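You operate a simulated robot arm through the tools that you are given. There is no shell and no other tool.

You run a simulated two-armed robot. Do the job below in one go: nothing can be reset, and whatever is moved stays where it is left.

Task
Loosen the silver sprung clamp's wing bolt, check its spring and sort it.
Fine: wind the bolt right back while the clamp is latched, press the yellow plunger, turn the orange lever back and stand the clamp in the tray that the jig names; leave the other clamps alone.

The check looks at the end state, three seconds after you hand in, the way a careful person would. Anything else that was tipped, shoved, dropped, spilled or broken makes it a failure.

Robot
Two 7-joint arms with fingered hands on one trunk that stands fixed in place. Base frame: the origin is at the foot of the trunk, x ahead of it, y to its left, z up; the work surface is at about z = 0.86. Readings come in m, rad, newtons and seconds.
The left shoulder is at [0.073, 0.154, 1.234], the right one opposite. With the tool pointing down near the work surface each hand reaches from about 0.4 to 0.86 m from the base axis, measured 20 degrees to its own side. Payload 4 kg a hand.
Tool frame (each hand has its own): the origin (TCP) lies between the finger pads and is the grasp point; the fingertips stand 0.03 m ahead of it; z points along the fingers, y is the line along which they close. The gripper opens to 0.104 m. The gripper's body begins 0.035 m behind the TCP. The gripper is a hand of 3 fingers: y runs from the thumb to the fingers, the wrist lies at [-0.015, -0.104, -0.178] in the tool frame, and closing takes about 1.5 s.
Orientation is that of the tool frame in the base frame, as [roll, pitch, yaw] about the fixed x, y, z axes, in that order (R = Rz(yaw) Ry(pitch) Rx(roll)). With the fingers straight down and the wrist toward the robot, the tool's x, y and z point along [0, 1, 0], [1, 0, 0] and [0, 0, -1] of the base frame.

Tools
- The arms move only by the tool step_arm. It takes "left_steps", "right_steps" or both (then of equal length, played together; a hand with none holds still); each is a list of rows, each a list of 6 numbers: the shift along the tool's x, y, z in m, then the turn, a rotation vector about the tool's x, y, z in rad. In form: [[x, y, z, rx, ry, rz], ...]. A call has 1 to 20 rows; each row is the pose to reach, as a shift and turn from the pose commanded when the call began, along the tool's axes at that moment. "left_jaw" and "right_jaw" are, for a hand that has rows, the gripper command, from -1 (fully open) to 1 (shut), values between in proportion, set as the call begins (left out, the last holds). Rows are played at 5 a second. More than 0.05 m and 0.15 rad between two rows, or a gripper value outside its range, and nothing of the call is played. Where a pose cannot be reached the arm comes as near as it can. A force on the tool above 60 N (or 10 N above the force at the start of the call, whichever is more), or a blocked arm, ends the call early, and 0.2 s more pass. Each finger travels about 0.153 m/s and halts on what it meets, pressing with about 22 N; the grip force reading is that of the motor and also rises with nothing between the fingers. The clock runs only during rows and for 0.2 s after the last one: add rows that repeat a pose to give the fingers time. The reply holds the time, the measured pose of the TCP, the force on the tool along the base axes, the opening and the grip force, in the units named above and with some noise, with the torque about the TCP (base axes, N m) and any sound that the robot's microphone picked up.
- Cameras (640 x 400 px; columns grow to the right, rows downward): "scene" is now at [0.1418, -0.0152, 1.4608]; the picture's right is [-0.14, -0.99, -0.00], its down [-0.57, 0.08, -0.82] and it looks along [0.81, -0.11, -0.58] (base axes); focal length 325 px, centre (320, 200). "left" rides on the left gripper at [-0.064, -0.094, -0.117] in its tool frame; the picture's right is [-0.72, -0.33, 0.61], its down [0.64, -0.65, 0.40] and it looks along [0.27, 0.68, 0.68] (tool axes); focal length 238 px, centre (320, 200). "right" rides on the right gripper at [0.064, -0.094, -0.117] in its tool frame; the picture's right is [-0.72, 0.33, -0.61], its down [-0.64, -0.65, 0.41] and it looks along [-0.27, 0.68, 0.68] (tool axes); focal length 238 px, centre (320, 200). There is no depth. A picture from a camera that has moved, and an enlarged one, comes with that camera's place and axes in the base frame and with its lens.
- capture(camera): a new picture of that camera. No time passes.
- raise_lower(by): slides the trunk up (or, below 0, down) by that many m; the arms and the scene camera ride with it, the base frame stays. It gives what a move gives, with no picture.
- finger_targets(index, middle, thumb_bend, thumb_turn, hand): sets how far each is bent, from 0 (flat) to 100 (curled in); at 30 the hand is open as for a grip, at 70 the pads meet at the TCP. One left out holds its place. A second passes; each finger stops where it meets its share of the squeeze, and holds until it gets a number again. A gripper value or a shape takes the hand back. It gives what a move gives, with no picture; readings hold the bend of each and the force on the fingers (four entries, about 0 where the hand has none), thumb and palm. thumb_turn goes from beside the hand (0) to across from the fingers (100), as for a grip.
- grasp_type(shape, hand): the hand has 3 fingers and takes this shape, open, in about a second: jaw (thumb against the fingers, like two jaws); tri (thumb and two fingers); tip (a fingertip pinch); poke (one finger out to press); point (the index stretched); flat (the hand flat); cup (the hand cupped); fist (a fist). The gripper value then closes the fingers along that shape, each until it touches; the sizes above hold for jaw. It gives what a move gives, with no picture.
- head_to(pan, tilt): turns the head with the scene camera to pan (to the left, within 1.501 rad either way) and tilt (down, from -0.506 to 1.204), counted from straight ahead of the robot. It gives what a move gives.
- enlarge(camera, box): a new picture of the part [left, top, right, bottom] of that camera's present view, enlarged. No time passes.
- hand_in(): hands the job in; it is judged then, once.

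Nothing tells you positions but the pictures and the camera data. Unless the task says otherwise, let go and move clear before handing in.

The tools are called after ">>>" by a JSON object that holds its "api" and its "payload". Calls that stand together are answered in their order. step_arm: Moves the arms, as the interface text tells. Its arguments: {"type":"object","properties":{"left_steps":{"type":"array","items":{"type":"array","items":{"type":"number"}}},"left_jaw":{"type":"number"},"right_steps":{"type":"array","items":{"type":"array","items":{"type":"number"}}},"right_jaw":{"type":"number"}},"required":[]} The other tools are called the same way: raise_lower (by) slides the trunk up or down; grasp_type (shape, hand) gives the hand a shape; finger_targets (index, middle, thumb_bend, thumb_turn, hand) moves the fingers one by one; head_to (pan, tilt) turns the head that bears the scene camera; capture (camera) takes a picture; enlarge (camera, box) takes an enlarged picture of a part of a camera's view; hand_in () hands the job in.

At the start:

```text
clock: 0.0
left_position: [0.5637, 0.2095, 1.2855]
left_tool_rot: [-3.14, 0.0, 1.573]
left_contact_force: [0.0, 0.2, -1.0]
left_wrist_torque: [-0.01, 0.0, 0.02]
left_gripper_width: 0.1036
left_grip_force: 0.1
left_shape: jaw
left_bend: [30.0, 30.0, 30.0, 98.0]
left_finger forces: [0.0, 0.0, 0.1, 0.0, 0.0, 0.1]
right_position: [0.5092, -0.3399, 1.2016]
right_tool_rot: [-3.138, 0.002, 1.57]
right_contact_force: [-0.8, -0.1, -0.4]
right_wrist_torque: [0.02, 0.05, 0.04]
right_gripper_width: 0.1037
right_grip_force: 0.1
right_shape: jaw
right_bend: [30.0, 30.0, 30.0, 98.0]
right_finger forces: [0.0, 0.1, 0.0, 0.0, 0.0, 0.0]
trunk travel left (down, up): [-0.65, 0.29]
head pan, tilt: [-0.141, 0.611]
```

scene: 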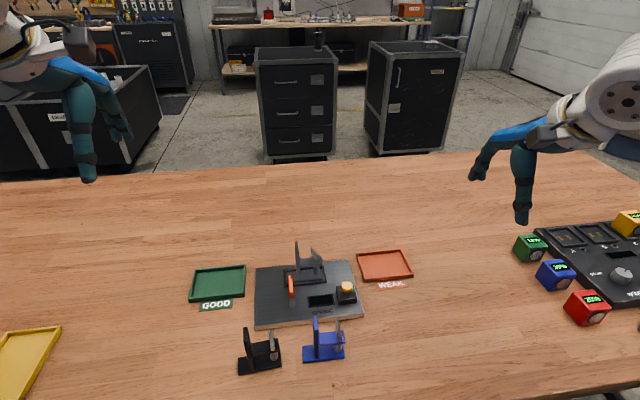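
right: 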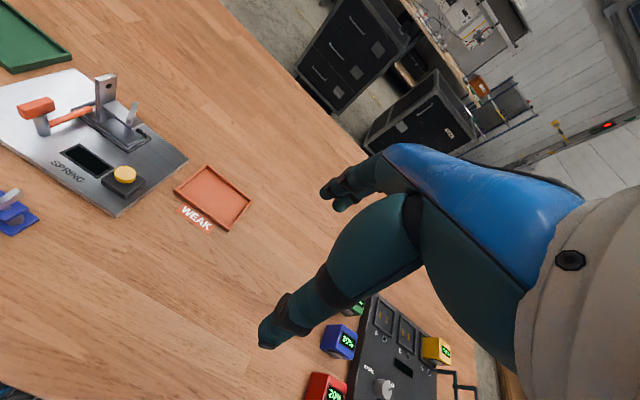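
left: 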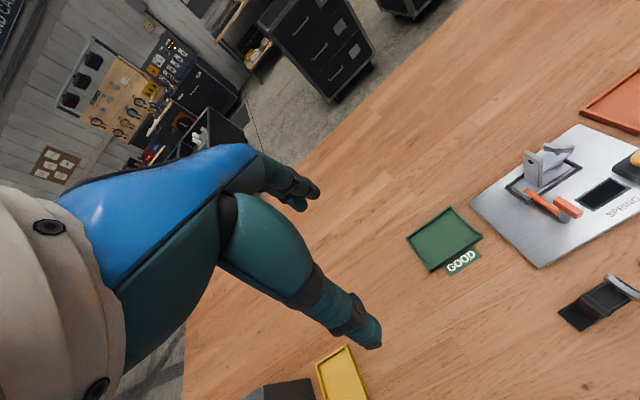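

The jig with the silver clamp sits in the middle of the table, with a green GOOD tray to its left and a red WEAK tray to its right; black and blue clamps stand in front. I'll zoom in to see the details first.

>>> {"api": "enlarge", "payload": {"camera": "scene", "box": [240, 230, 370, 330]}}

>>> {"api": "enlarge", "payload": {"camera": "right", "box": [0, 50, 200, 220]}}

>>> {"api": "enlarge", "payload": {"camera": "left", "box": [460, 110, 640, 270]}}

>>> {"api": "enlarge", "payload": {"camera": "scene", "box": [180, 230, 420, 380]}}

```text
4.00 times, centred on (305, 280) of scene
camera zoom: at [0.1418, -0.0152, 1.4608], right [-0.14, -0.99, 0.0], down [-0.57, 0.08, -0.82], along [0.81, -0.11, -0.58], focal length 1299 px, centre (380, -120)
```

zoom: 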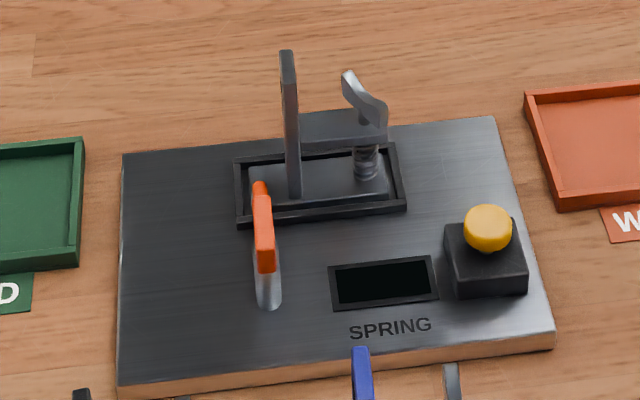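

```text
2.35 times, centred on (100, 135) of right
camera zoom: at [0.4139, -0.2743, 1.32], right [0.33, -0.72, 0.61], down [-0.65, -0.64, -0.4], along [0.68, -0.27, -0.68], focal length 561 px, centre (838, 353)
```

zoom: 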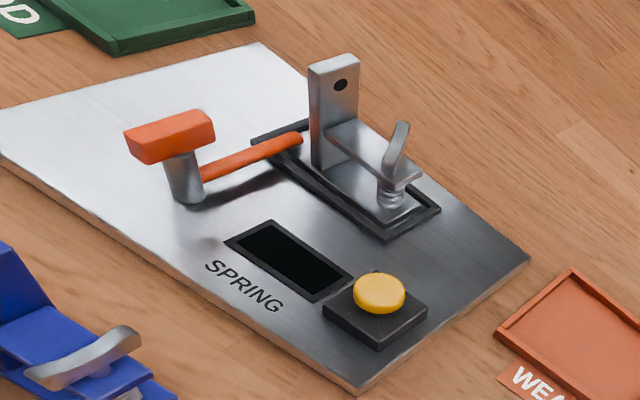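

```text
2.50 times, centred on (550, 190) of left
camera zoom: at [0.468, 0.1471, 1.404], right [-0.33, -0.72, -0.61], down [-0.65, 0.64, -0.4], along [0.68, 0.27, -0.68], focal length 596 px, centre (-255, 225)
```

zoom: 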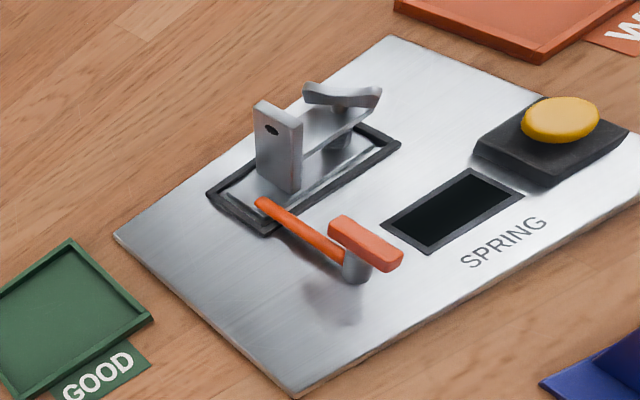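

```text
2.67 times, centred on (300, 305) of scene
camera zoom: at [0.1418, -0.0152, 1.4608], right [-0.14, -0.99, 0.0], down [-0.57, 0.08, -0.82], along [0.81, -0.11, -0.58], focal length 866 px, centre (373, -80)
```

zoom: 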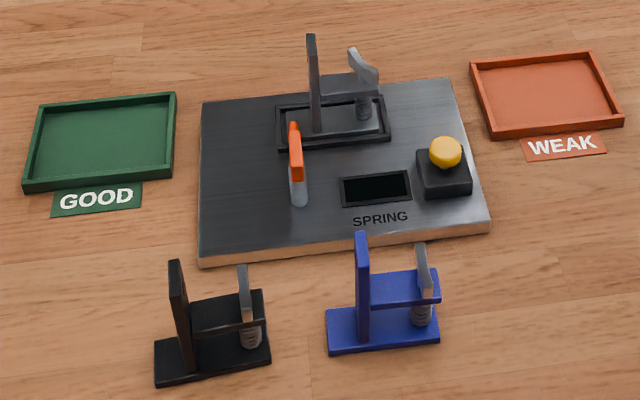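

The jig plate spans roughly x 0.545–0.705, y −0.165–0.06, and the silver clamp is in a pocket at about x 0.66, y −0.05 with its wing bolt at the right end. I'll bring the right hand over it to get a close look.

>>> {"api": "step_arm", "payload": {"right_steps": [[0.035, 0.012, 0.01, 0, 0, 0], [0.07, 0.025, 0.02, 0, 0, 0], [0.105, 0.037, 0.03, 0, 0, 0], [0.14, 0.05, 0.04, 0, 0, 0], [0.175, 0.062, 0.05, 0, 0, 0], [0.205, 0.075, 0.06, 0, 0, 0], [0.23, 0.09, 0.07, 0, 0, 0], [0.23, 0.09, 0.07, 0, 0, 0]]}}

```text
clock: 1.8
left_position: [0.5625, 0.2121, 1.2862]
left_tool_rot: [-3.141, 0.001, 1.572]
left_contact_force: [1.1, -0.9, -0.6]
left_wrist_torque: [0.0, 0.02, -0.01]
left_gripper_width: 0.1034
left_grip_force: 0.1
left_shape: jaw
left_bend: [30.0, 30.0, 30.0, 98.0]
left_finger forces: [0.0, 0.0, 0.0, 0.0, 0.0, 0.0]
right_position: [0.5963, -0.1081, 1.1311]
right_tool_rot: [3.141, 0.003, 1.573]
right_contact_force: [-0.7, -0.4, 0.4]
right_wrist_torque: [-0.02, 0.01, 0.0]
right_gripper_width: 0.104
right_grip_force: 0.0
right_shape: jaw
right_bend: [30.0, 30.0, 30.0, 98.0]
right_finger forces: [0.0, 0.0, 0.1, 0.1, 0.0, 0.0]
trunk travel left (down, up): [-0.65, 0.29]
head pan, tilt: [-0.141, 0.611]
```

The right hand is now above the jig. I'll take pictures from both the hand and scene cameras.

>>> {"api": "capture", "payload": {"camera": "right"}}

>>> {"api": "capture", "payload": {"camera": "scene"}}

>>> {"api": "enlarge", "payload": {"camera": "left", "box": [500, 120, 600, 220]}}

```text
taken
camera right: at [0.5012, -0.0427, 1.249], right [0.33, -0.72, 0.61], down [-0.65, -0.64, -0.4], along [0.68, -0.27, -0.68], focal length 238 px, centre (320, 200)
```

right: 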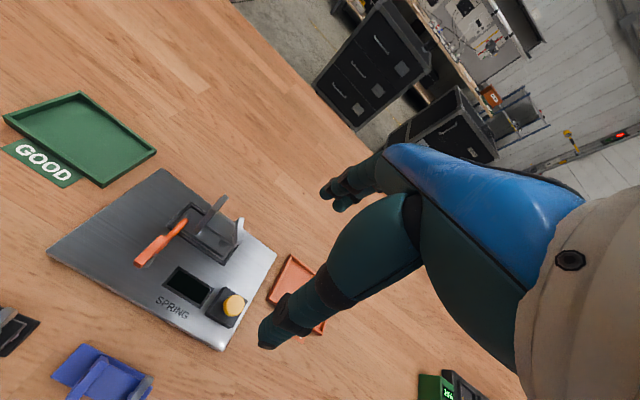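

```text
taken
camera scene: at [0.1426, -0.0135, 1.4607], right [-0.14, -0.99, 0.0], down [-0.57, 0.08, -0.82], along [0.81, -0.12, -0.58], focal length 325 px, centre (320, 200)
```

scene: 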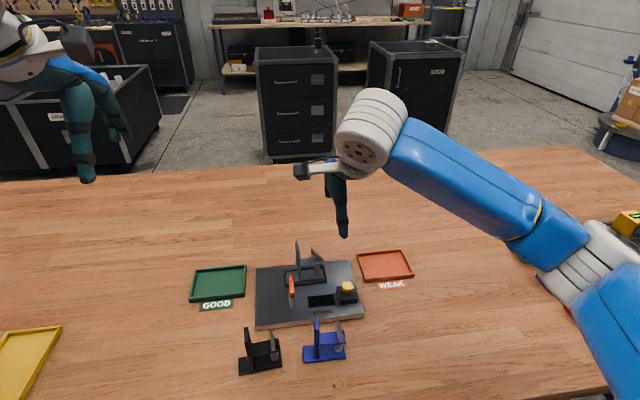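

```text
4.00 times, centred on (550, 170) of left
camera zoom: at [0.4661, 0.1488, 1.4046], right [-0.33, -0.72, -0.61], down [-0.65, 0.64, -0.41], along [0.68, 0.27, -0.68], focal length 953 px, centre (-600, 320)
```

zoom: 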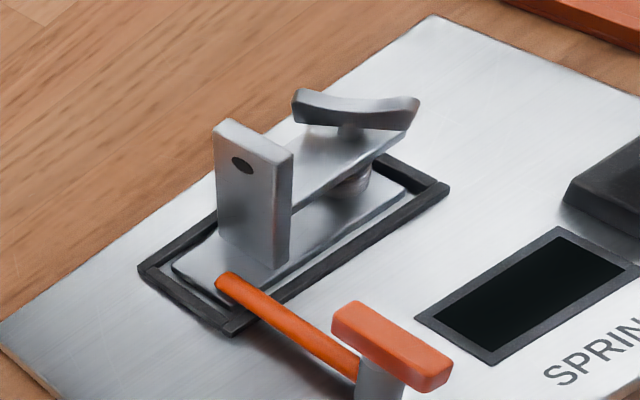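

The right camera now has the clamp from the left-rear side of the hand. I'll zoom into it to measure the wing and the latch.

>>> {"api": "enlarge", "payload": {"camera": "right", "box": [120, 170, 280, 300]}}

>>> {"api": "enlarge", "payload": {"camera": "scene", "box": [270, 235, 350, 315]}}

```text
3.08 times, centred on (200, 235) of right
camera zoom: at [0.5012, -0.0427, 1.249], right [0.33, -0.72, 0.61], down [-0.65, -0.64, -0.4], along [0.68, -0.27, -0.68], focal length 733 px, centre (689, 92)
```

zoom: 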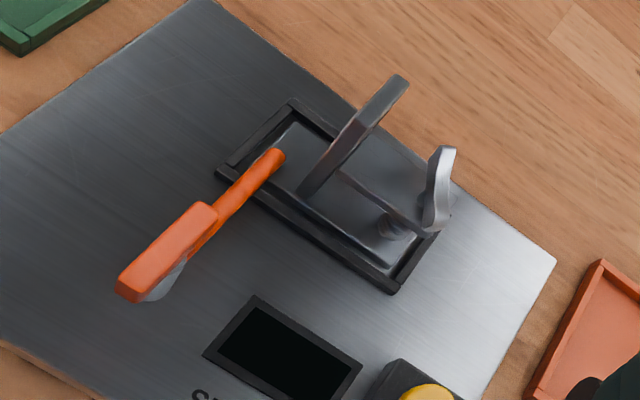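

```text
5.00 times, centred on (310, 275) of scene
camera zoom: at [0.1426, -0.0135, 1.4607], right [-0.14, -0.99, 0.0], down [-0.57, 0.08, -0.82], along [0.81, -0.12, -0.58], focal length 1623 px, centre (370, -175)
```

zoom: 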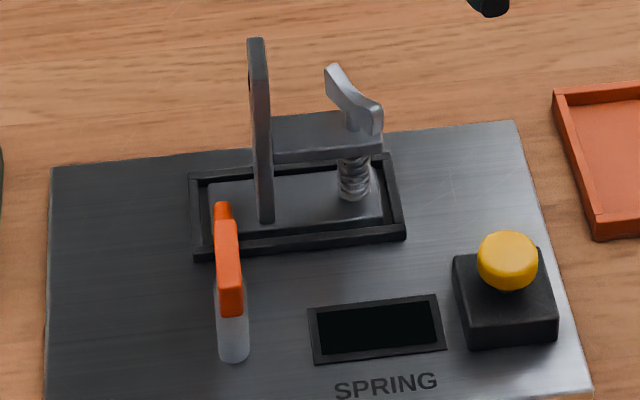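

The orange rod lies over the clamp's base (latched). The wing sits at about (0.65, −0.076, 0.96), its length running mostly along x, with the upright at y≈−0.037 rising to z≈0.98. I'll bring the left hand's camera nearer for a finer view.

>>> {"api": "step_arm", "payload": {"left_steps": [[-0.013, 0.011, 0.03, 0, 0, 0], [-0.026, 0.022, 0.06, 0, 0, 0], [-0.039, 0.033, 0.09, 0, 0, 0], [-0.052, 0.044, 0.12, 0, 0, 0], [-0.065, 0.055, 0.15, 0, 0, 0], [-0.078, 0.066, 0.18, 0, 0, 0], [-0.09, 0.075, 0.205, 0, 0, 0], [-0.09, 0.075, 0.205, 0, 0, 0]]}}

>>> {"api": "capture", "payload": {"camera": "left"}}

```text
clock: 3.6
left_position: [0.6377, 0.1191, 1.0802]
left_tool_rot: [-3.14, -0.001, 1.572]
left_contact_force: [-0.1, 0.2, 0.1]
left_wrist_torque: [0.04, 0.0, 0.0]
left_gripper_width: 0.1038
left_grip_force: 0.0
left_shape: jaw
left_bend: [30.0, 30.0, 30.0, 98.0]
left_finger forces: [0.1, 0.0, 0.1, 0.1, 0.0, 0.2]
right_position: [0.596, -0.1087, 1.1327]
right_tool_rot: [-3.14, -0.001, 1.57]
right_contact_force: [0.6, -0.1, 0.1]
right_wrist_torque: [-0.01, 0.03, 0.0]
right_gripper_width: 0.1036
right_grip_force: 0.0
right_shape: jaw
right_bend: [30.0, 30.0, 30.0, 98.0]
right_finger forces: [0.0, 0.0, 0.1, 0.0, 0.1, 0.0]
trunk travel left (down, up): [-0.65, 0.29]
head pan, tilt: [-0.141, 0.611]
```

```text
taken
camera left: at [0.542, 0.0568, 1.1997], right [-0.33, -0.72, -0.61], down [-0.65, 0.64, -0.4], along [0.68, 0.27, -0.68], focal length 238 px, centre (320, 200)
```

left: 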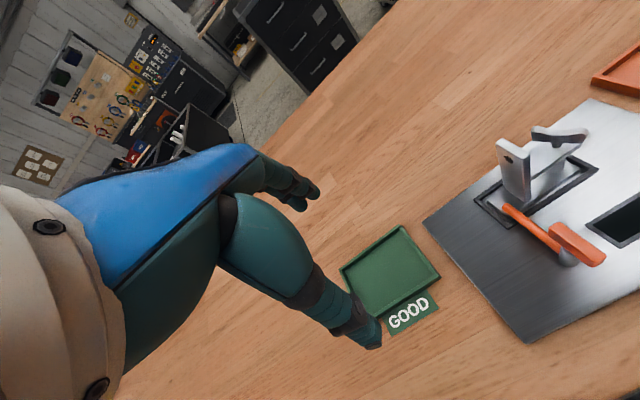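

The left camera works well but the jig is at the edge. I'll turn the left hand about the vertical so that it looks at the clamp squarely.

>>> {"api": "step_arm", "payload": {"left_steps": [[0, 0, 0, 0, 0, 0.13], [0, 0, 0, 0, 0, 0.26], [0, 0, 0, 0, 0, 0.39], [0, 0, 0, 0, 0, 0.52], [0, 0, 0, 0, 0, 0.65], [0, 0, 0, 0, 0, 0.78], [0, 0, 0, 0, 0, 0.9], [0, 0, 0, 0, 0, 1.0], [0, 0, 0, 0, 0, 1.0]]}}

>>> {"api": "capture", "payload": {"camera": "left"}}

```text
clock: 5.6
left_position: [0.6383, 0.1212, 1.0815]
left_tool_rot: [3.142, 0.001, 0.571]
left_contact_force: [0.3, 0.2, 1.2]
left_wrist_torque: [0.0, 0.02, 0.03]
left_gripper_width: 0.1037
left_grip_force: 0.1
left_shape: jaw
left_bend: [30.0, 30.0, 30.0, 98.0]
left_finger forces: [0.0, 0.1, 0.0, 0.0, 0.1, 0.0]
right_position: [0.5967, -0.107, 1.1311]
right_tool_rot: [3.141, 0.0, 1.571]
right_contact_force: [-0.7, -0.3, 0.1]
right_wrist_torque: [-0.01, 0.01, 0.03]
right_gripper_width: 0.104
right_grip_force: 0.0
right_shape: jaw
right_bend: [30.0, 30.0, 30.0, 98.0]
right_finger forces: [0.0, 0.0, 0.0, 0.1, 0.0, 0.0]
trunk travel left (down, up): [-0.65, 0.29]
head pan, tilt: [-0.141, 0.611]
```

```text
taken
camera left: at [0.5307, 0.1666, 1.1996], right [-0.78, -0.11, -0.61], down [0.19, 0.89, -0.41], along [0.6, -0.43, -0.68], focal length 238 px, centre (320, 200)
```

left: 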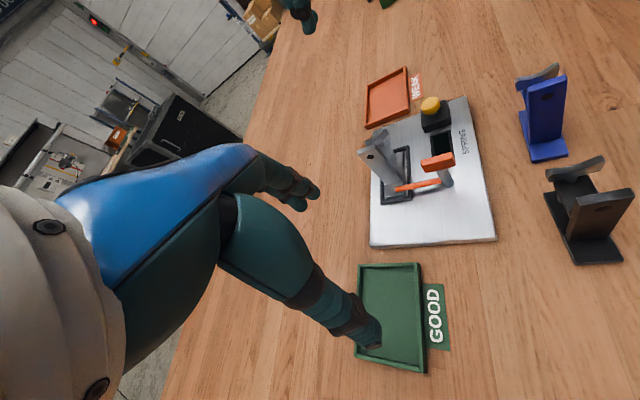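

This gives a side view; I'll enlarge the clamp region from here and from the scene camera.

>>> {"api": "enlarge", "payload": {"camera": "left", "box": [340, 80, 500, 250]}}

>>> {"api": "enlarge", "payload": {"camera": "right", "box": [120, 170, 260, 310]}}

```text
2.35 times, centred on (420, 165) of left
camera zoom: at [0.5307, 0.1666, 1.1996], right [-0.78, -0.11, -0.61], down [0.19, 0.89, -0.41], along [0.6, -0.43, -0.68], focal length 561 px, centre (85, 282)
```

zoom: 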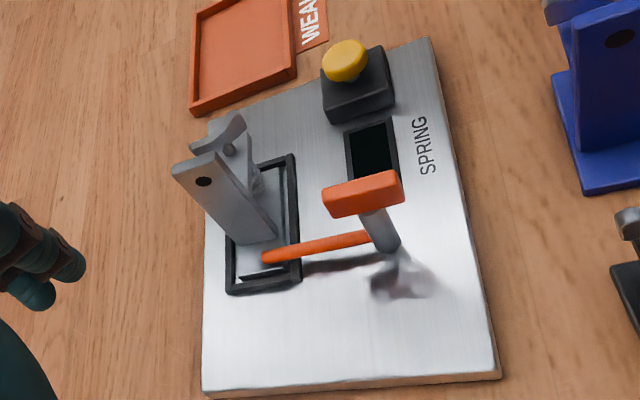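

```text
2.86 times, centred on (190, 240) of right
camera zoom: at [0.5012, -0.0437, 1.249], right [0.33, -0.72, 0.61], down [-0.65, -0.64, -0.4], along [0.68, -0.27, -0.68], focal length 681 px, centre (691, 86)
```

zoom: 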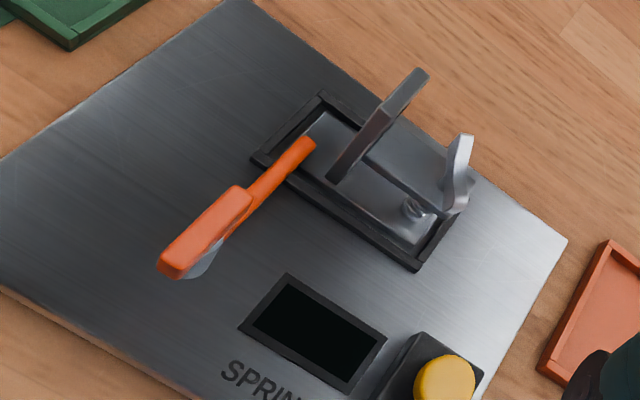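

The clamp's parts are clear: base held by the orange rod, an upright, a bridge arm, and the wing bolt at the right end. I'll test turning the right hand so its pinch line is square to the wing, with the wrist on the right side.

>>> {"api": "step_arm", "payload": {"right_steps": [[0, 0, 0, 0, 0, -0.14], [0, 0, 0, 0, 0, -0.28], [0, 0, 0, 0, 0, -0.42], [0, 0, 0, 0, 0, -0.56], [0, 0, 0, 0, 0, -0.7], [0, 0, 0, 0, 0, -0.84], [0, 0, 0, 0, 0, -0.98], [0, 0, 0, 0, 0, -1.12], [0, 0, 0, 0, 0, -1.26], [0, 0, 0, 0, 0, -1.4], [0, 0, 0, 0, 0, -1.54], [0, 0, 0, 0, 0, -1.68], [0, 0, 0, 0, 0, -1.82], [0, 0, 0, 0, 0, -1.95], [0, 0, 0, 0, 0, -1.95]]}}

>>> {"api": "capture", "payload": {"camera": "right"}}

>>> {"api": "capture", "payload": {"camera": "scene"}}

```text
clock: 8.8
left_position: [0.6359, 0.1215, 1.0823]
left_tool_rot: [-3.14, 0.0, 0.572]
left_contact_force: [0.4, -0.4, -0.3]
left_wrist_torque: [0.0, 0.03, -0.03]
left_gripper_width: 0.1037
left_grip_force: 0.0
left_shape: jaw
left_bend: [30.0, 30.0, 30.0, 98.0]
left_finger forces: [0.0, 0.0, 0.1, 0.0, 0.0, 0.0]
right_position: [0.5979, -0.1072, 1.1323]
right_tool_rot: [3.14, -0.001, -2.759]
right_contact_force: [1.1, 0.4, 0.1]
right_wrist_torque: [0.0, 0.0, -0.02]
right_gripper_width: 0.1038
right_grip_force: 0.1
right_shape: jaw
right_bend: [30.0, 30.0, 30.0, 98.0]
right_finger forces: [0.0, 0.0, 0.0, 0.0, 0.0, 0.1]
trunk travel left (down, up): [-0.65, 0.29]
head pan, tilt: [-0.141, 0.611]
```

```text
taken
camera right: at [0.5725, -0.2181, 1.2507], right [0.55, 0.57, 0.61], down [0.84, -0.37, -0.4], along [-0.01, 0.73, -0.68], focal length 238 px, centre (320, 200)
```

right: 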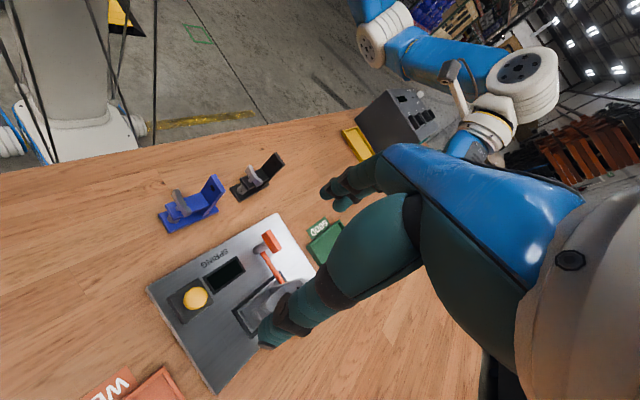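

```text
taken
camera scene: at [0.1431, -0.014, 1.4607], right [-0.14, -0.99, 0.0], down [-0.57, 0.08, -0.82], along [0.81, -0.12, -0.58], focal length 325 px, centre (320, 200)
```

scene: 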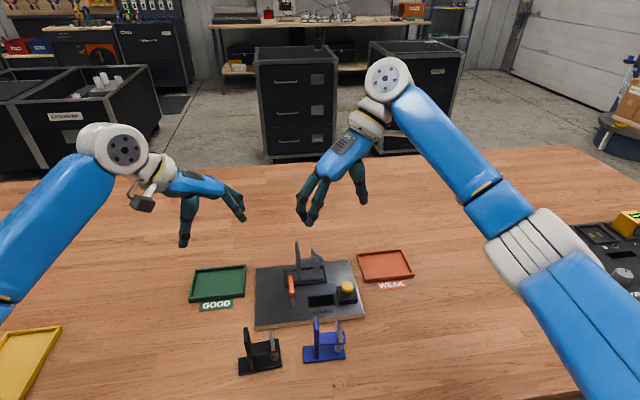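

The right arm reaches that orientation fine. I'll probe how far it can keep winding counter-clockwise in free air.

>>> {"api": "step_arm", "payload": {"right_steps": [[0, 0, 0, 0, 0, -0.14], [0, 0, 0, 0, 0, -0.28], [0, 0, 0, 0, 0, -0.42], [0, 0, 0, 0, 0, -0.56], [0, 0, 0, 0, 0, -0.7], [0, 0, 0, 0, 0, -0.84], [0, 0, 0, 0, 0, -0.98], [0, 0, 0, 0, 0, -0.98]]}}

```text
clock: 10.6
left_position: [0.6379, 0.1238, 1.0811]
left_tool_rot: [3.138, 0.002, 0.571]
left_contact_force: [0.2, -0.8, -0.1]
left_wrist_torque: [0.02, -0.03, -0.01]
left_gripper_width: 0.1038
left_grip_force: 0.0
left_shape: jaw
left_bend: [30.0, 30.0, 30.0, 98.0]
left_finger forces: [0.1, 0.1, 0.0, 0.0, 0.0, 0.1]
right_position: [0.5981, -0.1063, 1.1334]
right_tool_rot: [3.141, 0.0, -1.781]
right_contact_force: [0.2, 0.2, 0.3]
right_wrist_torque: [-0.02, -0.02, -0.01]
right_gripper_width: 0.1038
right_grip_force: 0.0
right_shape: jaw
right_bend: [30.0, 30.0, 30.0, 98.0]
right_finger forces: [0.1, 0.1, 0.0, 0.0, 0.0, 0.0]
trunk travel left (down, up): [-0.65, 0.29]
head pan, tilt: [-0.141, 0.611]
```

Winding range to about 168° is available, so half-turn strokes are possible. Now I'll bring the left camera back to a view over the upright, and set the right hand above the wing with its fingers partly closed.

>>> {"api": "step_arm", "payload": {"left_steps": [[-0.001, 0.004, 0, 0, 0, -0.1], [-0.002, 0.008, 0, 0, 0, -0.2], [-0.003, 0.012, 0, 0, 0, -0.3], [-0.004, 0.016, 0, 0, 0, -0.4], [-0.005, 0.02, 0, 0, 0, -0.5], [-0.006, 0.025, 0, 0, 0, -0.6], [-0.006, 0.0295, 0, 0, 0, -0.7], [-0.006, 0.0295, 0, 0, 0, -0.7], [-0.006, 0.0295, 0, 0, 0, -0.7]], "right_steps": [[-0.005, -0.005, 0.008, 0, 0, 0.12], [-0.01, -0.01, 0.016, 0, 0, 0.24], [-0.015, -0.016, 0.025, 0, 0, 0.36], [-0.02, -0.022, 0.034, 0, 0, 0.48], [-0.025, -0.027, 0.043, 0, 0, 0.6], [-0.03, -0.033, 0.052, 0, 0, 0.72], [-0.035, -0.038, 0.061, 0, 0, 0.85], [-0.04, -0.0436, 0.07, 0, 0, 0.98], [-0.04, -0.0436, 0.07, 0, 0, 0.98]], "right_jaw": 0.3}}

>>> {"api": "capture", "payload": {"camera": "left"}}

>>> {"api": "capture", "payload": {"camera": "right"}}

>>> {"api": "enlarge", "payload": {"camera": "scene", "box": [260, 170, 380, 310]}}

```text
clock: 12.6
left_position: [0.6489, 0.0937, 1.081]
left_tool_rot: [-3.141, 0.002, 1.273]
left_contact_force: [-0.5, 0.2, 0.6]
left_wrist_torque: [0.02, 0.01, 0.02]
left_gripper_width: 0.1036
left_grip_force: 0.0
left_shape: jaw
left_bend: [30.0, 30.0, 30.0, 98.0]
left_finger forces: [0.1, 0.0, 0.0, 0.0, 0.1, 0.1]
right_position: [0.6495, -0.078, 1.0619]
right_tool_rot: [3.141, 0.0, -2.764]
right_contact_force: [0.8, 0.4, 0.4]
right_wrist_torque: [0.03, -0.03, -0.03]
right_gripper_width: 0.0371
right_grip_force: 0.0
right_shape: jaw
right_bend: [74.0, 51.0, 73.0, 100.0]
right_finger forces: [0.0, 0.0, 0.0, 0.1, 0.0, 0.0]
trunk travel left (down, up): [-0.65, 0.29]
head pan, tilt: [-0.141, 0.611]
```

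```text
taken
camera left: at [0.5381, 0.0612, 1.1994], right [-0.52, -0.59, -0.61], down [-0.44, 0.8, -0.41], along [0.73, 0.05, -0.68], focal length 238 px, centre (320, 200)
```

left: 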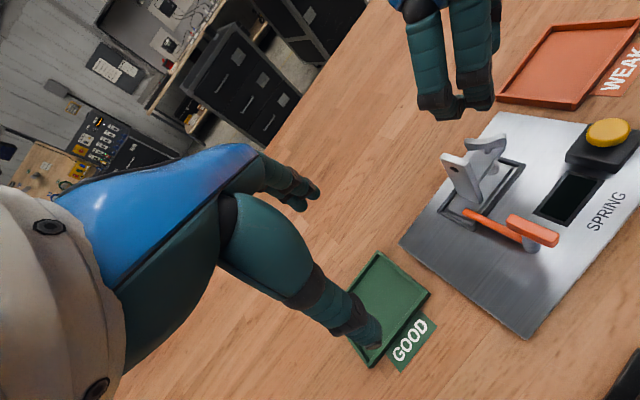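

```text
taken
camera right: at [0.6239, -0.1885, 1.1805], right [0.55, 0.57, 0.61], down [0.84, -0.37, -0.4], along [0.0, 0.73, -0.68], focal length 238 px, centre (320, 200)
```

right: 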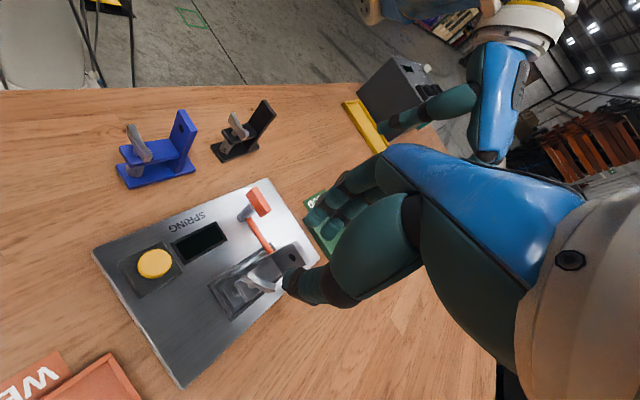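

```text
2.86 times, centred on (320, 240) of scene
camera zoom: at [0.1432, -0.0139, 1.4607], right [-0.14, -0.99, 0.0], down [-0.57, 0.08, -0.82], along [0.81, -0.12, -0.58], focal length 928 px, centre (320, 86)
```

zoom: 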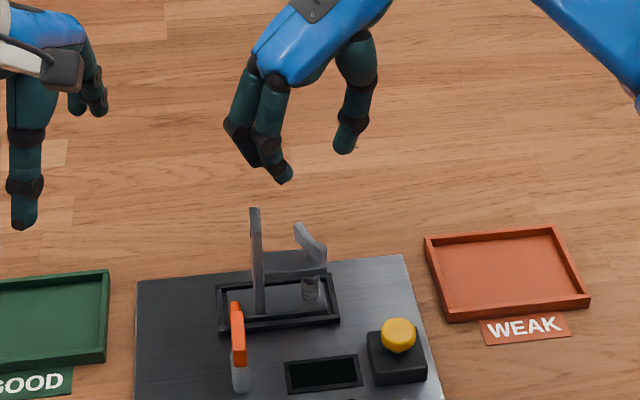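

The right hand hovers over the wing; the finger bends look uneven, so I'll let it settle and look again up close.

>>> {"api": "step_arm", "payload": {"right_steps": [[0, 0, 0, 0, 0, 0], [0, 0, 0, 0, 0, 0], [0, 0, 0, 0, 0, 0]]}}

>>> {"api": "enlarge", "payload": {"camera": "left", "box": [380, 0, 580, 240]}}

>>> {"api": "enlarge", "payload": {"camera": "scene", "box": [280, 170, 360, 290]}}

>>> {"api": "enlarge", "payload": {"camera": "right", "box": [200, 170, 380, 310]}}

```text
clock: 13.4
left_position: [0.6486, 0.0941, 1.0806]
left_tool_rot: [-3.139, 0.0, 1.272]
left_contact_force: [-0.6, 0.2, 0.7]
left_wrist_torque: [-0.01, 0.01, 0.01]
left_gripper_width: 0.1037
left_grip_force: 0.0
left_shape: jaw
left_bend: [30.0, 30.0, 30.0, 98.0]
left_finger forces: [0.0, 0.0, 0.0, 0.0, 0.0, 0.1]
right_position: [0.6499, -0.0775, 1.0627]
right_tool_rot: [3.14, 0.0, -2.76]
right_contact_force: [-0.2, 0.0, 0.1]
right_wrist_torque: [0.0, 0.03, -0.01]
right_gripper_width: 0.0371
right_grip_force: 0.0
right_shape: jaw
right_bend: [74.0, 51.0, 73.0, 100.0]
right_finger forces: [0.0, 0.0, 0.1, 0.0, 0.0, 0.0]
trunk travel left (down, up): [-0.65, 0.29]
head pan, tilt: [-0.141, 0.611]
```

```text
1.67 times, centred on (480, 120) of left
camera zoom: at [0.5382, 0.0612, 1.1992], right [-0.52, -0.59, -0.61], down [-0.43, 0.8, -0.4], along [0.73, 0.05, -0.68], focal length 397 px, centre (53, 333)
```

zoom: 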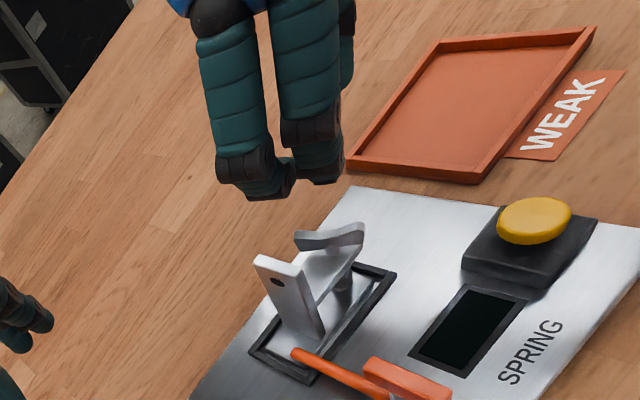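

```text
3.33 times, centred on (320, 230) of scene
camera zoom: at [0.1434, -0.0141, 1.4607], right [-0.14, -0.99, 0.0], down [-0.57, 0.08, -0.82], along [0.81, -0.12, -0.58], focal length 1082 px, centre (320, 100)
```

zoom: 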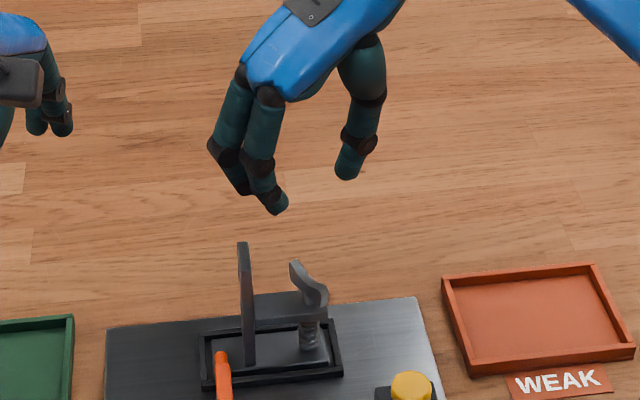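

```text
2.86 times, centred on (290, 240) of right
camera zoom: at [0.6241, -0.1886, 1.1806], right [0.55, 0.57, 0.61], down [0.84, -0.37, -0.4], along [0.0, 0.73, -0.68], focal length 681 px, centre (406, 86)
```

zoom: 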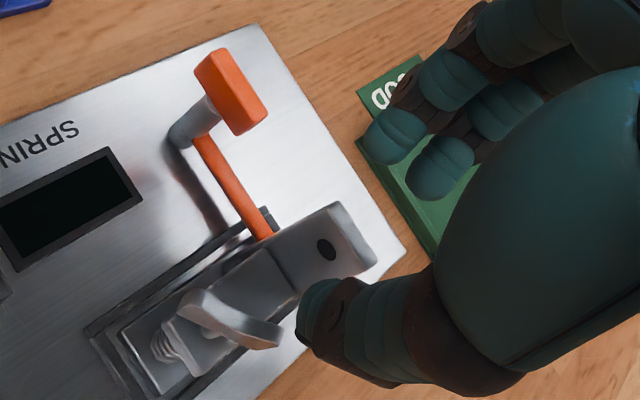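

I'd like to know how the pads meet before touching the wing, so I'll shut the right hand in the air and look.

>>> {"api": "step_arm", "payload": {"right_steps": [[0, 0, 0, 0, 0, 0], [0, 0, 0, 0, 0, 0], [0, 0, 0, 0, 0, 0], [0, 0, 0, 0, 0, 0], [0, 0, 0, 0, 0, 0]], "right_jaw": 0.85}}

>>> {"api": "enlarge", "payload": {"camera": "left", "box": [380, 0, 580, 200]}}

>>> {"api": "enlarge", "payload": {"camera": "scene", "box": [280, 170, 360, 290]}}

>>> {"api": "enlarge", "payload": {"camera": "right", "box": [200, 150, 400, 310]}}

```text
clock: 14.6
left_position: [0.6483, 0.0933, 1.0816]
left_tool_rot: [3.141, 0.0, 1.274]
left_contact_force: [0.4, -0.7, -0.4]
left_wrist_torque: [0.0, 0.0, 0.03]
left_gripper_width: 0.1036
left_grip_force: 0.0
left_shape: jaw
left_bend: [30.0, 30.0, 30.0, 98.0]
left_finger forces: [0.1, 0.0, 0.0, 0.0, 0.0, 0.0]
right_position: [0.6502, -0.0781, 1.0636]
right_tool_rot: [3.14, -0.001, -2.762]
right_contact_force: [-0.4, 0.4, 0.4]
right_wrist_torque: [0.01, 0.01, 0.01]
right_gripper_width: 0.0084
right_grip_force: 0.0
right_shape: jaw
right_bend: [72.0, 65.0, 73.0, 100.0]
right_finger forces: [0.0, 0.1, 0.1, 0.0, 0.0, 0.1]
trunk travel left (down, up): [-0.65, 0.29]
head pan, tilt: [-0.141, 0.611]
```

```text
2.00 times, centred on (480, 100) of left
camera zoom: at [0.5382, 0.0612, 1.1992], right [-0.52, -0.59, -0.61], down [-0.43, 0.8, -0.4], along [0.73, 0.05, -0.68], focal length 477 px, centre (0, 400)
```

zoom: 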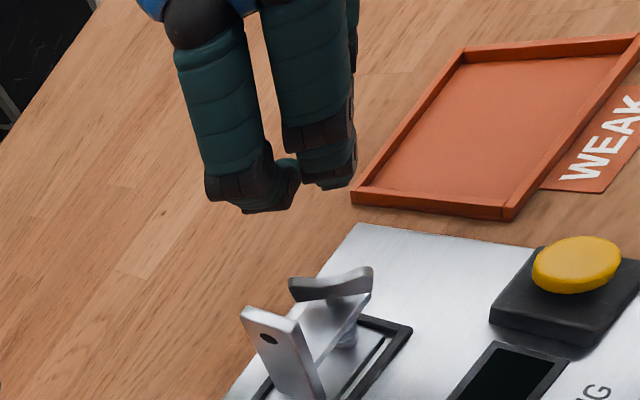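

```text
3.33 times, centred on (320, 230) of scene
camera zoom: at [0.1434, -0.0141, 1.4607], right [-0.14, -0.99, 0.0], down [-0.57, 0.08, -0.82], along [0.81, -0.12, -0.58], focal length 1082 px, centre (320, 100)
```

zoom: 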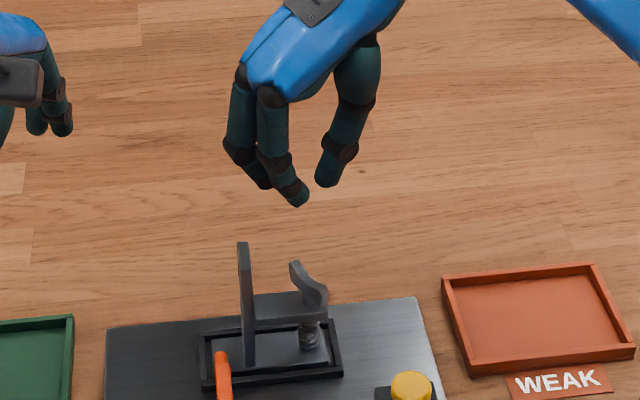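

```text
2.50 times, centred on (300, 230) of right
camera zoom: at [0.6241, -0.1887, 1.1806], right [0.55, 0.57, 0.61], down [0.84, -0.37, -0.4], along [0.0, 0.73, -0.68], focal length 596 px, centre (370, 125)
```

zoom: 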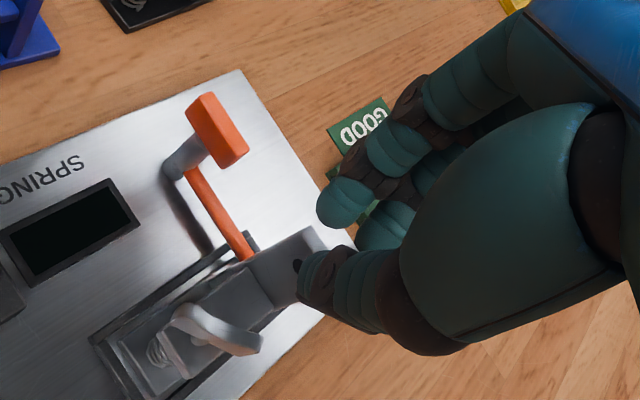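

The pads meet as described, with tips about 3 cm below the TCP. Now high zooms of the wing from all three cameras to pin down its position and angle.

>>> {"api": "enlarge", "payload": {"camera": "scene", "box": [290, 240, 330, 280]}}

>>> {"api": "enlarge", "payload": {"camera": "left", "box": [430, 120, 530, 220]}}

>>> {"api": "enlarge", "payload": {"camera": "right", "box": [200, 220, 320, 320]}}

```text
10.00 times, centred on (310, 260) of scene
camera zoom: at [0.1434, -0.0141, 1.4607], right [-0.14, -0.99, 0.0], down [-0.57, 0.08, -0.82], along [0.81, -0.12, -0.58], focal length 3247 px, centre (420, -400)
```

zoom: 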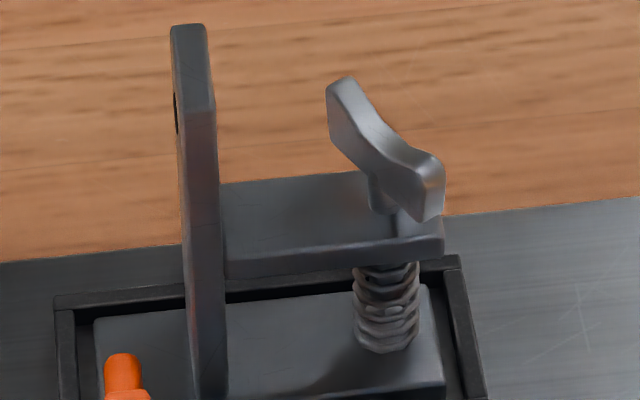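

```text
4.00 times, centred on (480, 170) of left
camera zoom: at [0.5382, 0.0612, 1.1992], right [-0.52, -0.59, -0.61], down [-0.43, 0.8, -0.4], along [0.73, 0.05, -0.68], focal length 953 px, centre (-320, 320)
```

zoom: 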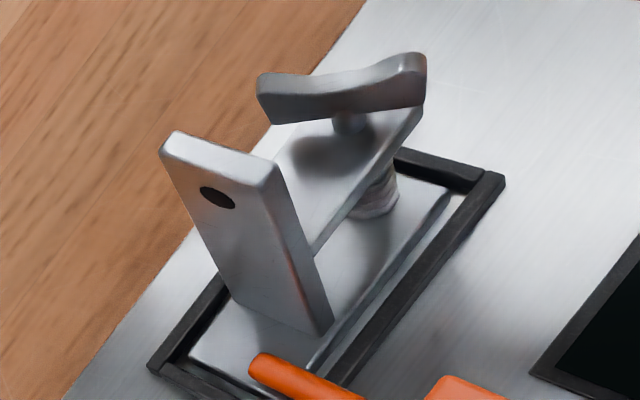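

```text
4.00 times, centred on (260, 270) of right
camera zoom: at [0.6241, -0.1887, 1.1806], right [0.55, 0.57, 0.61], down [0.84, -0.37, -0.4], along [0.0, 0.73, -0.68], focal length 953 px, centre (560, -80)
```

zoom: 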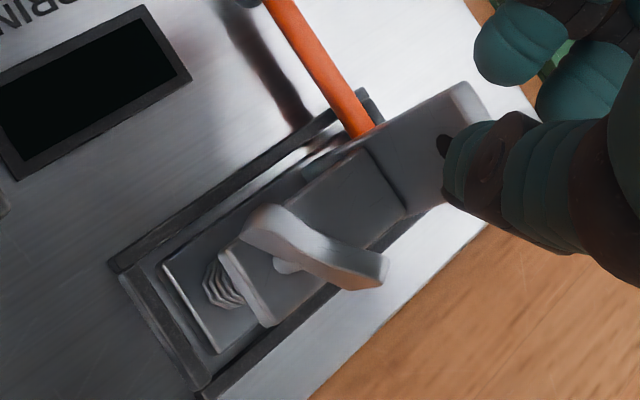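

The picture is now clear: bolt axis at about (0.658, −0.080), wing 0.034 m long at ~32° from x, wing top at z≈0.960, bridge top ≈0.928, upright's right face at y≈−0.0415. I'll align the hand to the wing, narrow the opening and come partway down.

>>> {"api": "step_arm", "payload": {"right_steps": [[-0.003, -0.002, 0.01, 0, 0, -0.09], [-0.0067, -0.0048, 0.02, 0, 0, -0.18], [-0.0067, -0.0048, 0.03, 0, 0, -0.18], [-0.0067, -0.0048, 0.04, 0, 0, -0.18], [-0.0067, -0.0048, 0.045, 0, 0, -0.18], [-0.0067, -0.0048, 0.045, 0, 0, -0.18]], "right_jaw": 0.42}}

>>> {"api": "enlarge", "payload": {"camera": "scene", "box": [280, 220, 350, 290]}}

>>> {"api": "enlarge", "payload": {"camera": "left", "box": [410, 60, 540, 200]}}

>>> {"api": "enlarge", "payload": {"camera": "right", "box": [200, 180, 380, 320]}}

```text
clock: 16.0
left_position: [0.6495, 0.0948, 1.081]
left_tool_rot: [3.141, 0.001, 1.272]
left_contact_force: [-0.2, -1.0, 0.1]
left_wrist_torque: [0.01, -0.01, -0.01]
left_gripper_width: 0.1036
left_grip_force: 0.0
left_shape: jaw
left_bend: [30.0, 30.0, 30.0, 98.0]
left_finger forces: [0.0, 0.0, 0.1, 0.0, 0.0, 0.0]
right_position: [0.6612, -0.0785, 1.017]
right_tool_rot: [3.14, -0.001, -2.582]
right_contact_force: [-0.3, -0.6, 0.2]
right_wrist_torque: [-0.01, -0.01, -0.04]
right_gripper_width: 0.0298
right_grip_force: 0.1
right_shape: jaw
right_bend: [74.0, 54.0, 74.0, 100.0]
right_finger forces: [0.1, 0.0, 0.0, 0.1, 0.1, 0.0]
trunk travel left (down, up): [-0.65, 0.29]
head pan, tilt: [-0.141, 0.611]
```

```text
5.71 times, centred on (315, 255) of scene
camera zoom: at [0.1433, -0.0137, 1.4607], right [-0.14, -0.99, 0.0], down [-0.57, 0.08, -0.82], along [0.81, -0.12, -0.58], focal length 1855 px, centre (349, -114)
```

zoom: 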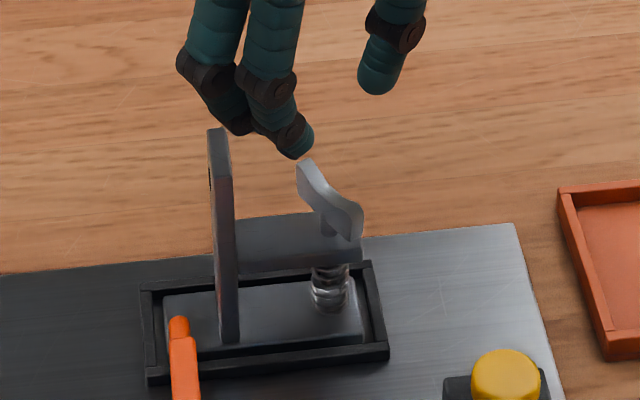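

```text
2.86 times, centred on (475, 130) of left
camera zoom: at [0.5381, 0.0616, 1.1993], right [-0.52, -0.59, -0.61], down [-0.43, 0.8, -0.41], along [0.73, 0.05, -0.68], focal length 681 px, centre (-123, 400)
```

zoom: 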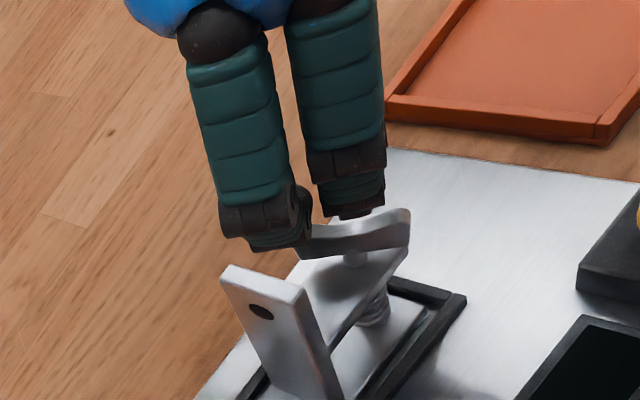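

```text
2.86 times, centred on (290, 250) of right
camera zoom: at [0.6547, -0.1923, 1.1355], right [0.44, 0.66, 0.61], down [0.89, -0.21, -0.4], along [-0.14, 0.72, -0.68], focal length 681 px, centre (406, 57)
```

zoom: 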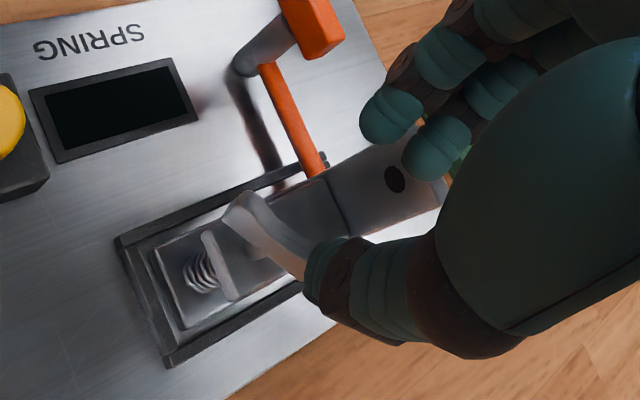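

The hand is aligned, but the middle finger comes close to the upright. I'll shift a few mm right/near, narrow the opening a bit and come down another stage to check clearance.

>>> {"api": "step_arm", "payload": {"right_steps": [[0.0049, -0.004, 0, 0, 0, 0], [0.0049, -0.004, 0, 0, 0, 0], [0.0049, -0.004, 0.01, 0, 0, 0], [0.0049, -0.004, 0.018, 0, 0, 0], [0.0049, -0.004, 0.018, 0, 0, 0]], "right_jaw": 0.5}}

>>> {"api": "enlarge", "payload": {"camera": "scene", "box": [280, 230, 340, 280]}}

>>> {"api": "enlarge", "payload": {"camera": "left", "box": [430, 80, 530, 180]}}

>>> {"api": "enlarge", "payload": {"camera": "right", "box": [220, 180, 340, 300]}}

```text
clock: 17.2
left_position: [0.6494, 0.0944, 1.0812]
left_tool_rot: [-3.141, 0.001, 1.273]
left_contact_force: [0.2, 0.6, 0.5]
left_wrist_torque: [-0.03, 0.01, -0.02]
left_gripper_width: 0.104
left_grip_force: 0.0
left_shape: jaw
left_bend: [30.0, 30.0, 30.0, 98.0]
left_finger forces: [0.0, 0.0, 0.0, 0.0, 0.0, 0.1]
right_position: [0.6564, -0.0862, 1.0]
right_tool_rot: [-3.141, 0.002, -2.58]
right_contact_force: [0.4, 0.5, -0.4]
right_wrist_torque: [0.0, -0.02, 0.03]
right_gripper_width: 0.0263
right_grip_force: 0.1
right_shape: jaw
right_bend: [74.0, 56.0, 74.0, 100.0]
right_finger forces: [0.1, 0.1, 0.1, 0.0, 0.0, 0.1]
trunk travel left (down, up): [-0.65, 0.29]
head pan, tilt: [-0.141, 0.611]
```

```text
8.00 times, centred on (310, 255) of scene
camera zoom: at [0.1432, -0.0139, 1.4607], right [-0.14, -0.99, 0.0], down [-0.57, 0.08, -0.82], along [0.81, -0.12, -0.58], focal length 2597 px, centre (400, -240)
```

zoom: 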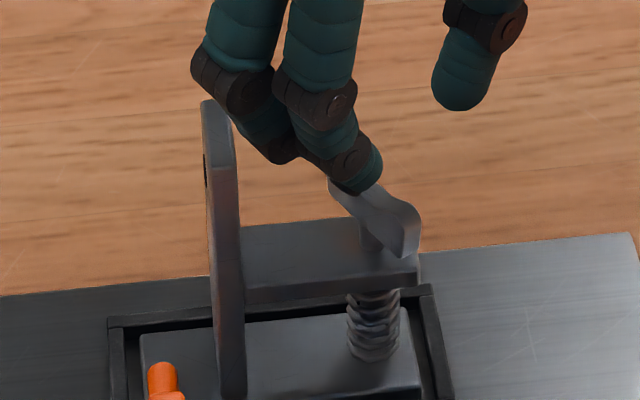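

```text
4.00 times, centred on (480, 130) of left
camera zoom: at [0.5381, 0.0614, 1.1993], right [-0.52, -0.59, -0.61], down [-0.43, 0.8, -0.41], along [0.73, 0.05, -0.68], focal length 953 px, centre (-320, 480)
```

zoom: 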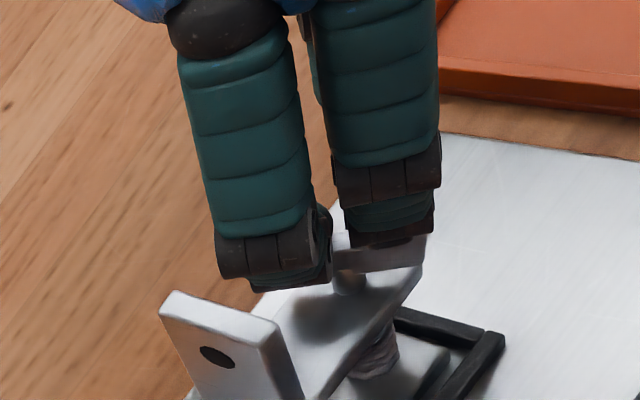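

```text
3.33 times, centred on (280, 240) of right
camera zoom: at [0.6516, -0.1986, 1.1172], right [0.44, 0.66, 0.61], down [0.89, -0.21, -0.4], along [-0.14, 0.72, -0.68], focal length 794 px, centre (453, 67)
```

zoom: 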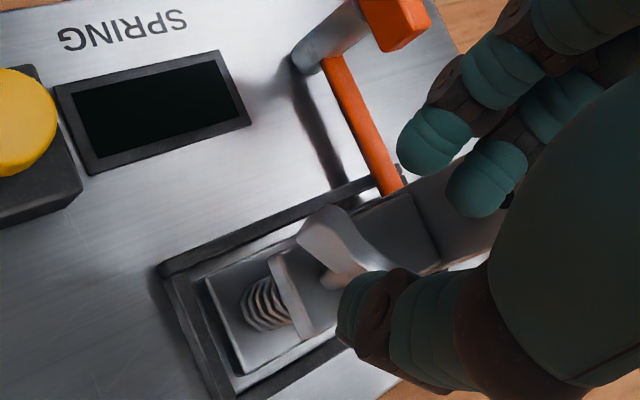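

The middle finger's knuckle bulges enough to foul the upright if I go deeper in this grip, so a two-sided pinch here is poor. I'll back up and look at the one-finger "poke" shape, which could push the wing round in a circle instead.

>>> {"api": "step_arm", "payload": {"right_steps": [[0, 0, -0.03, 0, 0, 0], [0, 0, -0.07, 0, 0, 0], [0, 0, -0.1, 0, 0, 0]]}}

>>> {"api": "grasp_type", "payload": {"hand": "right", "shape": "poke"}}

>>> {"api": "capture", "payload": {"camera": "right"}}

>>> {"api": "enlarge", "payload": {"camera": "scene", "box": [250, 150, 400, 290]}}

>>> {"api": "enlarge", "payload": {"camera": "left", "box": [380, 0, 580, 200]}}

```text
clock: 18.0
left_position: [0.648, 0.0954, 1.0802]
left_tool_rot: [3.141, 0.003, 1.271]
left_contact_force: [-1.1, 0.4, -0.3]
left_wrist_torque: [-0.02, -0.04, -0.01]
left_gripper_width: 0.1038
left_grip_force: 0.1
left_shape: jaw
left_bend: [30.0, 30.0, 30.0, 98.0]
left_finger forces: [0.0, 0.0, 0.1, 0.1, 0.0, 0.1]
right_position: [0.6546, -0.0836, 1.0992]
right_tool_rot: [-3.14, -0.002, -2.581]
right_contact_force: [0.2, 0.3, 0.2]
right_wrist_torque: [0.03, 0.02, 0.01]
right_gripper_width: 0.0264
right_grip_force: 0.2
right_shape: jaw
right_bend: [74.0, 56.0, 74.0, 100.0]
right_finger forces: [0.0, 0.0, 0.1, 0.0, 0.0, 0.0]
trunk travel left (down, up): [-0.65, 0.29]
head pan, tilt: [-0.141, 0.611]
```

```text
clock: 18.9
left_position: [0.6498, 0.0944, 1.0827]
left_tool_rot: [-3.141, 0.002, 1.272]
left_contact_force: [0.6, 0.2, -0.3]
left_wrist_torque: [0.0, -0.01, -0.03]
left_gripper_width: 0.1037
left_grip_force: 0.1
left_shape: jaw
left_bend: [30.0, 30.0, 30.0, 98.0]
left_finger forces: [0.0, 0.1, 0.0, 0.1, 0.1, 0.0]
right_position: [0.6566, -0.0836, 1.0994]
right_tool_rot: [3.141, 0.0, -2.582]
right_contact_force: [0.7, -0.1, 0.3]
right_wrist_torque: [-0.01, -0.01, 0.01]
right_gripper_width: 0.0002
right_grip_force: 0.2
right_shape: poke
right_bend: [70.0, 70.0, 100.0, 100.0]
right_finger forces: [0.0, 0.0, 0.1, 0.0, 0.1, 0.0]
trunk travel left (down, up): [-0.65, 0.29]
head pan, tilt: [-0.141, 0.611]
```

```text
taken
camera right: at [0.6512, -0.1966, 1.2169], right [0.44, 0.66, 0.61], down [0.89, -0.21, -0.4], along [-0.14, 0.72, -0.68], focal length 238 px, centre (320, 200)
```

right: 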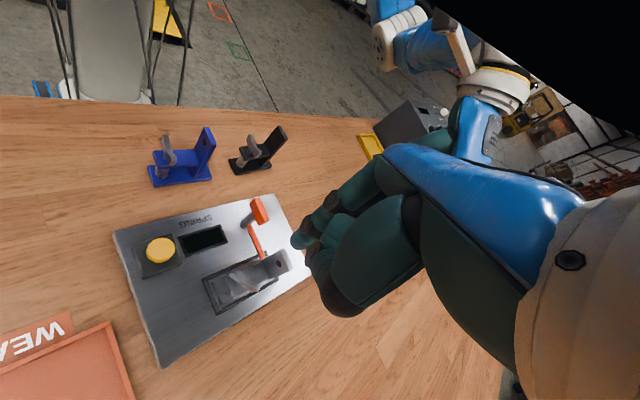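

```text
2.86 times, centred on (325, 220) of scene
camera zoom: at [0.1436, -0.0139, 1.4606], right [-0.14, -0.99, 0.0], down [-0.57, 0.08, -0.82], along [0.81, -0.12, -0.58], focal length 928 px, centre (306, 143)
```

zoom: 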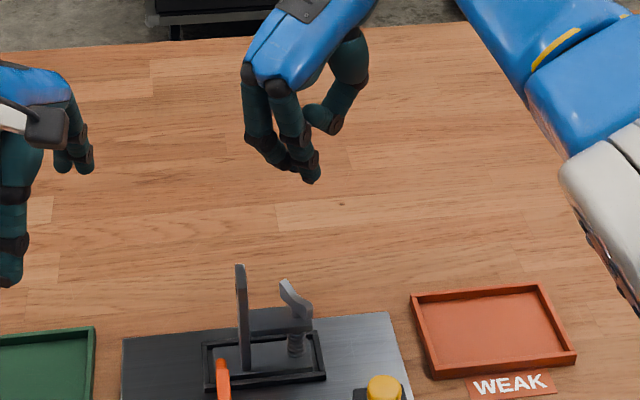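

```text
2.00 times, centred on (480, 100) of left
camera zoom: at [0.5384, 0.0614, 1.1992], right [-0.52, -0.59, -0.61], down [-0.43, 0.8, -0.4], along [0.73, 0.05, -0.68], focal length 477 px, centre (0, 400)
```

zoom: 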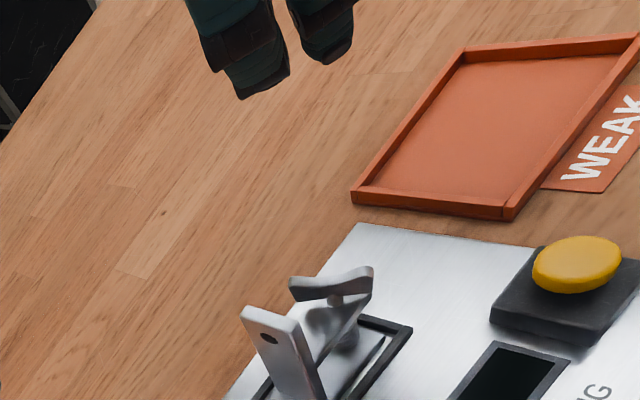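

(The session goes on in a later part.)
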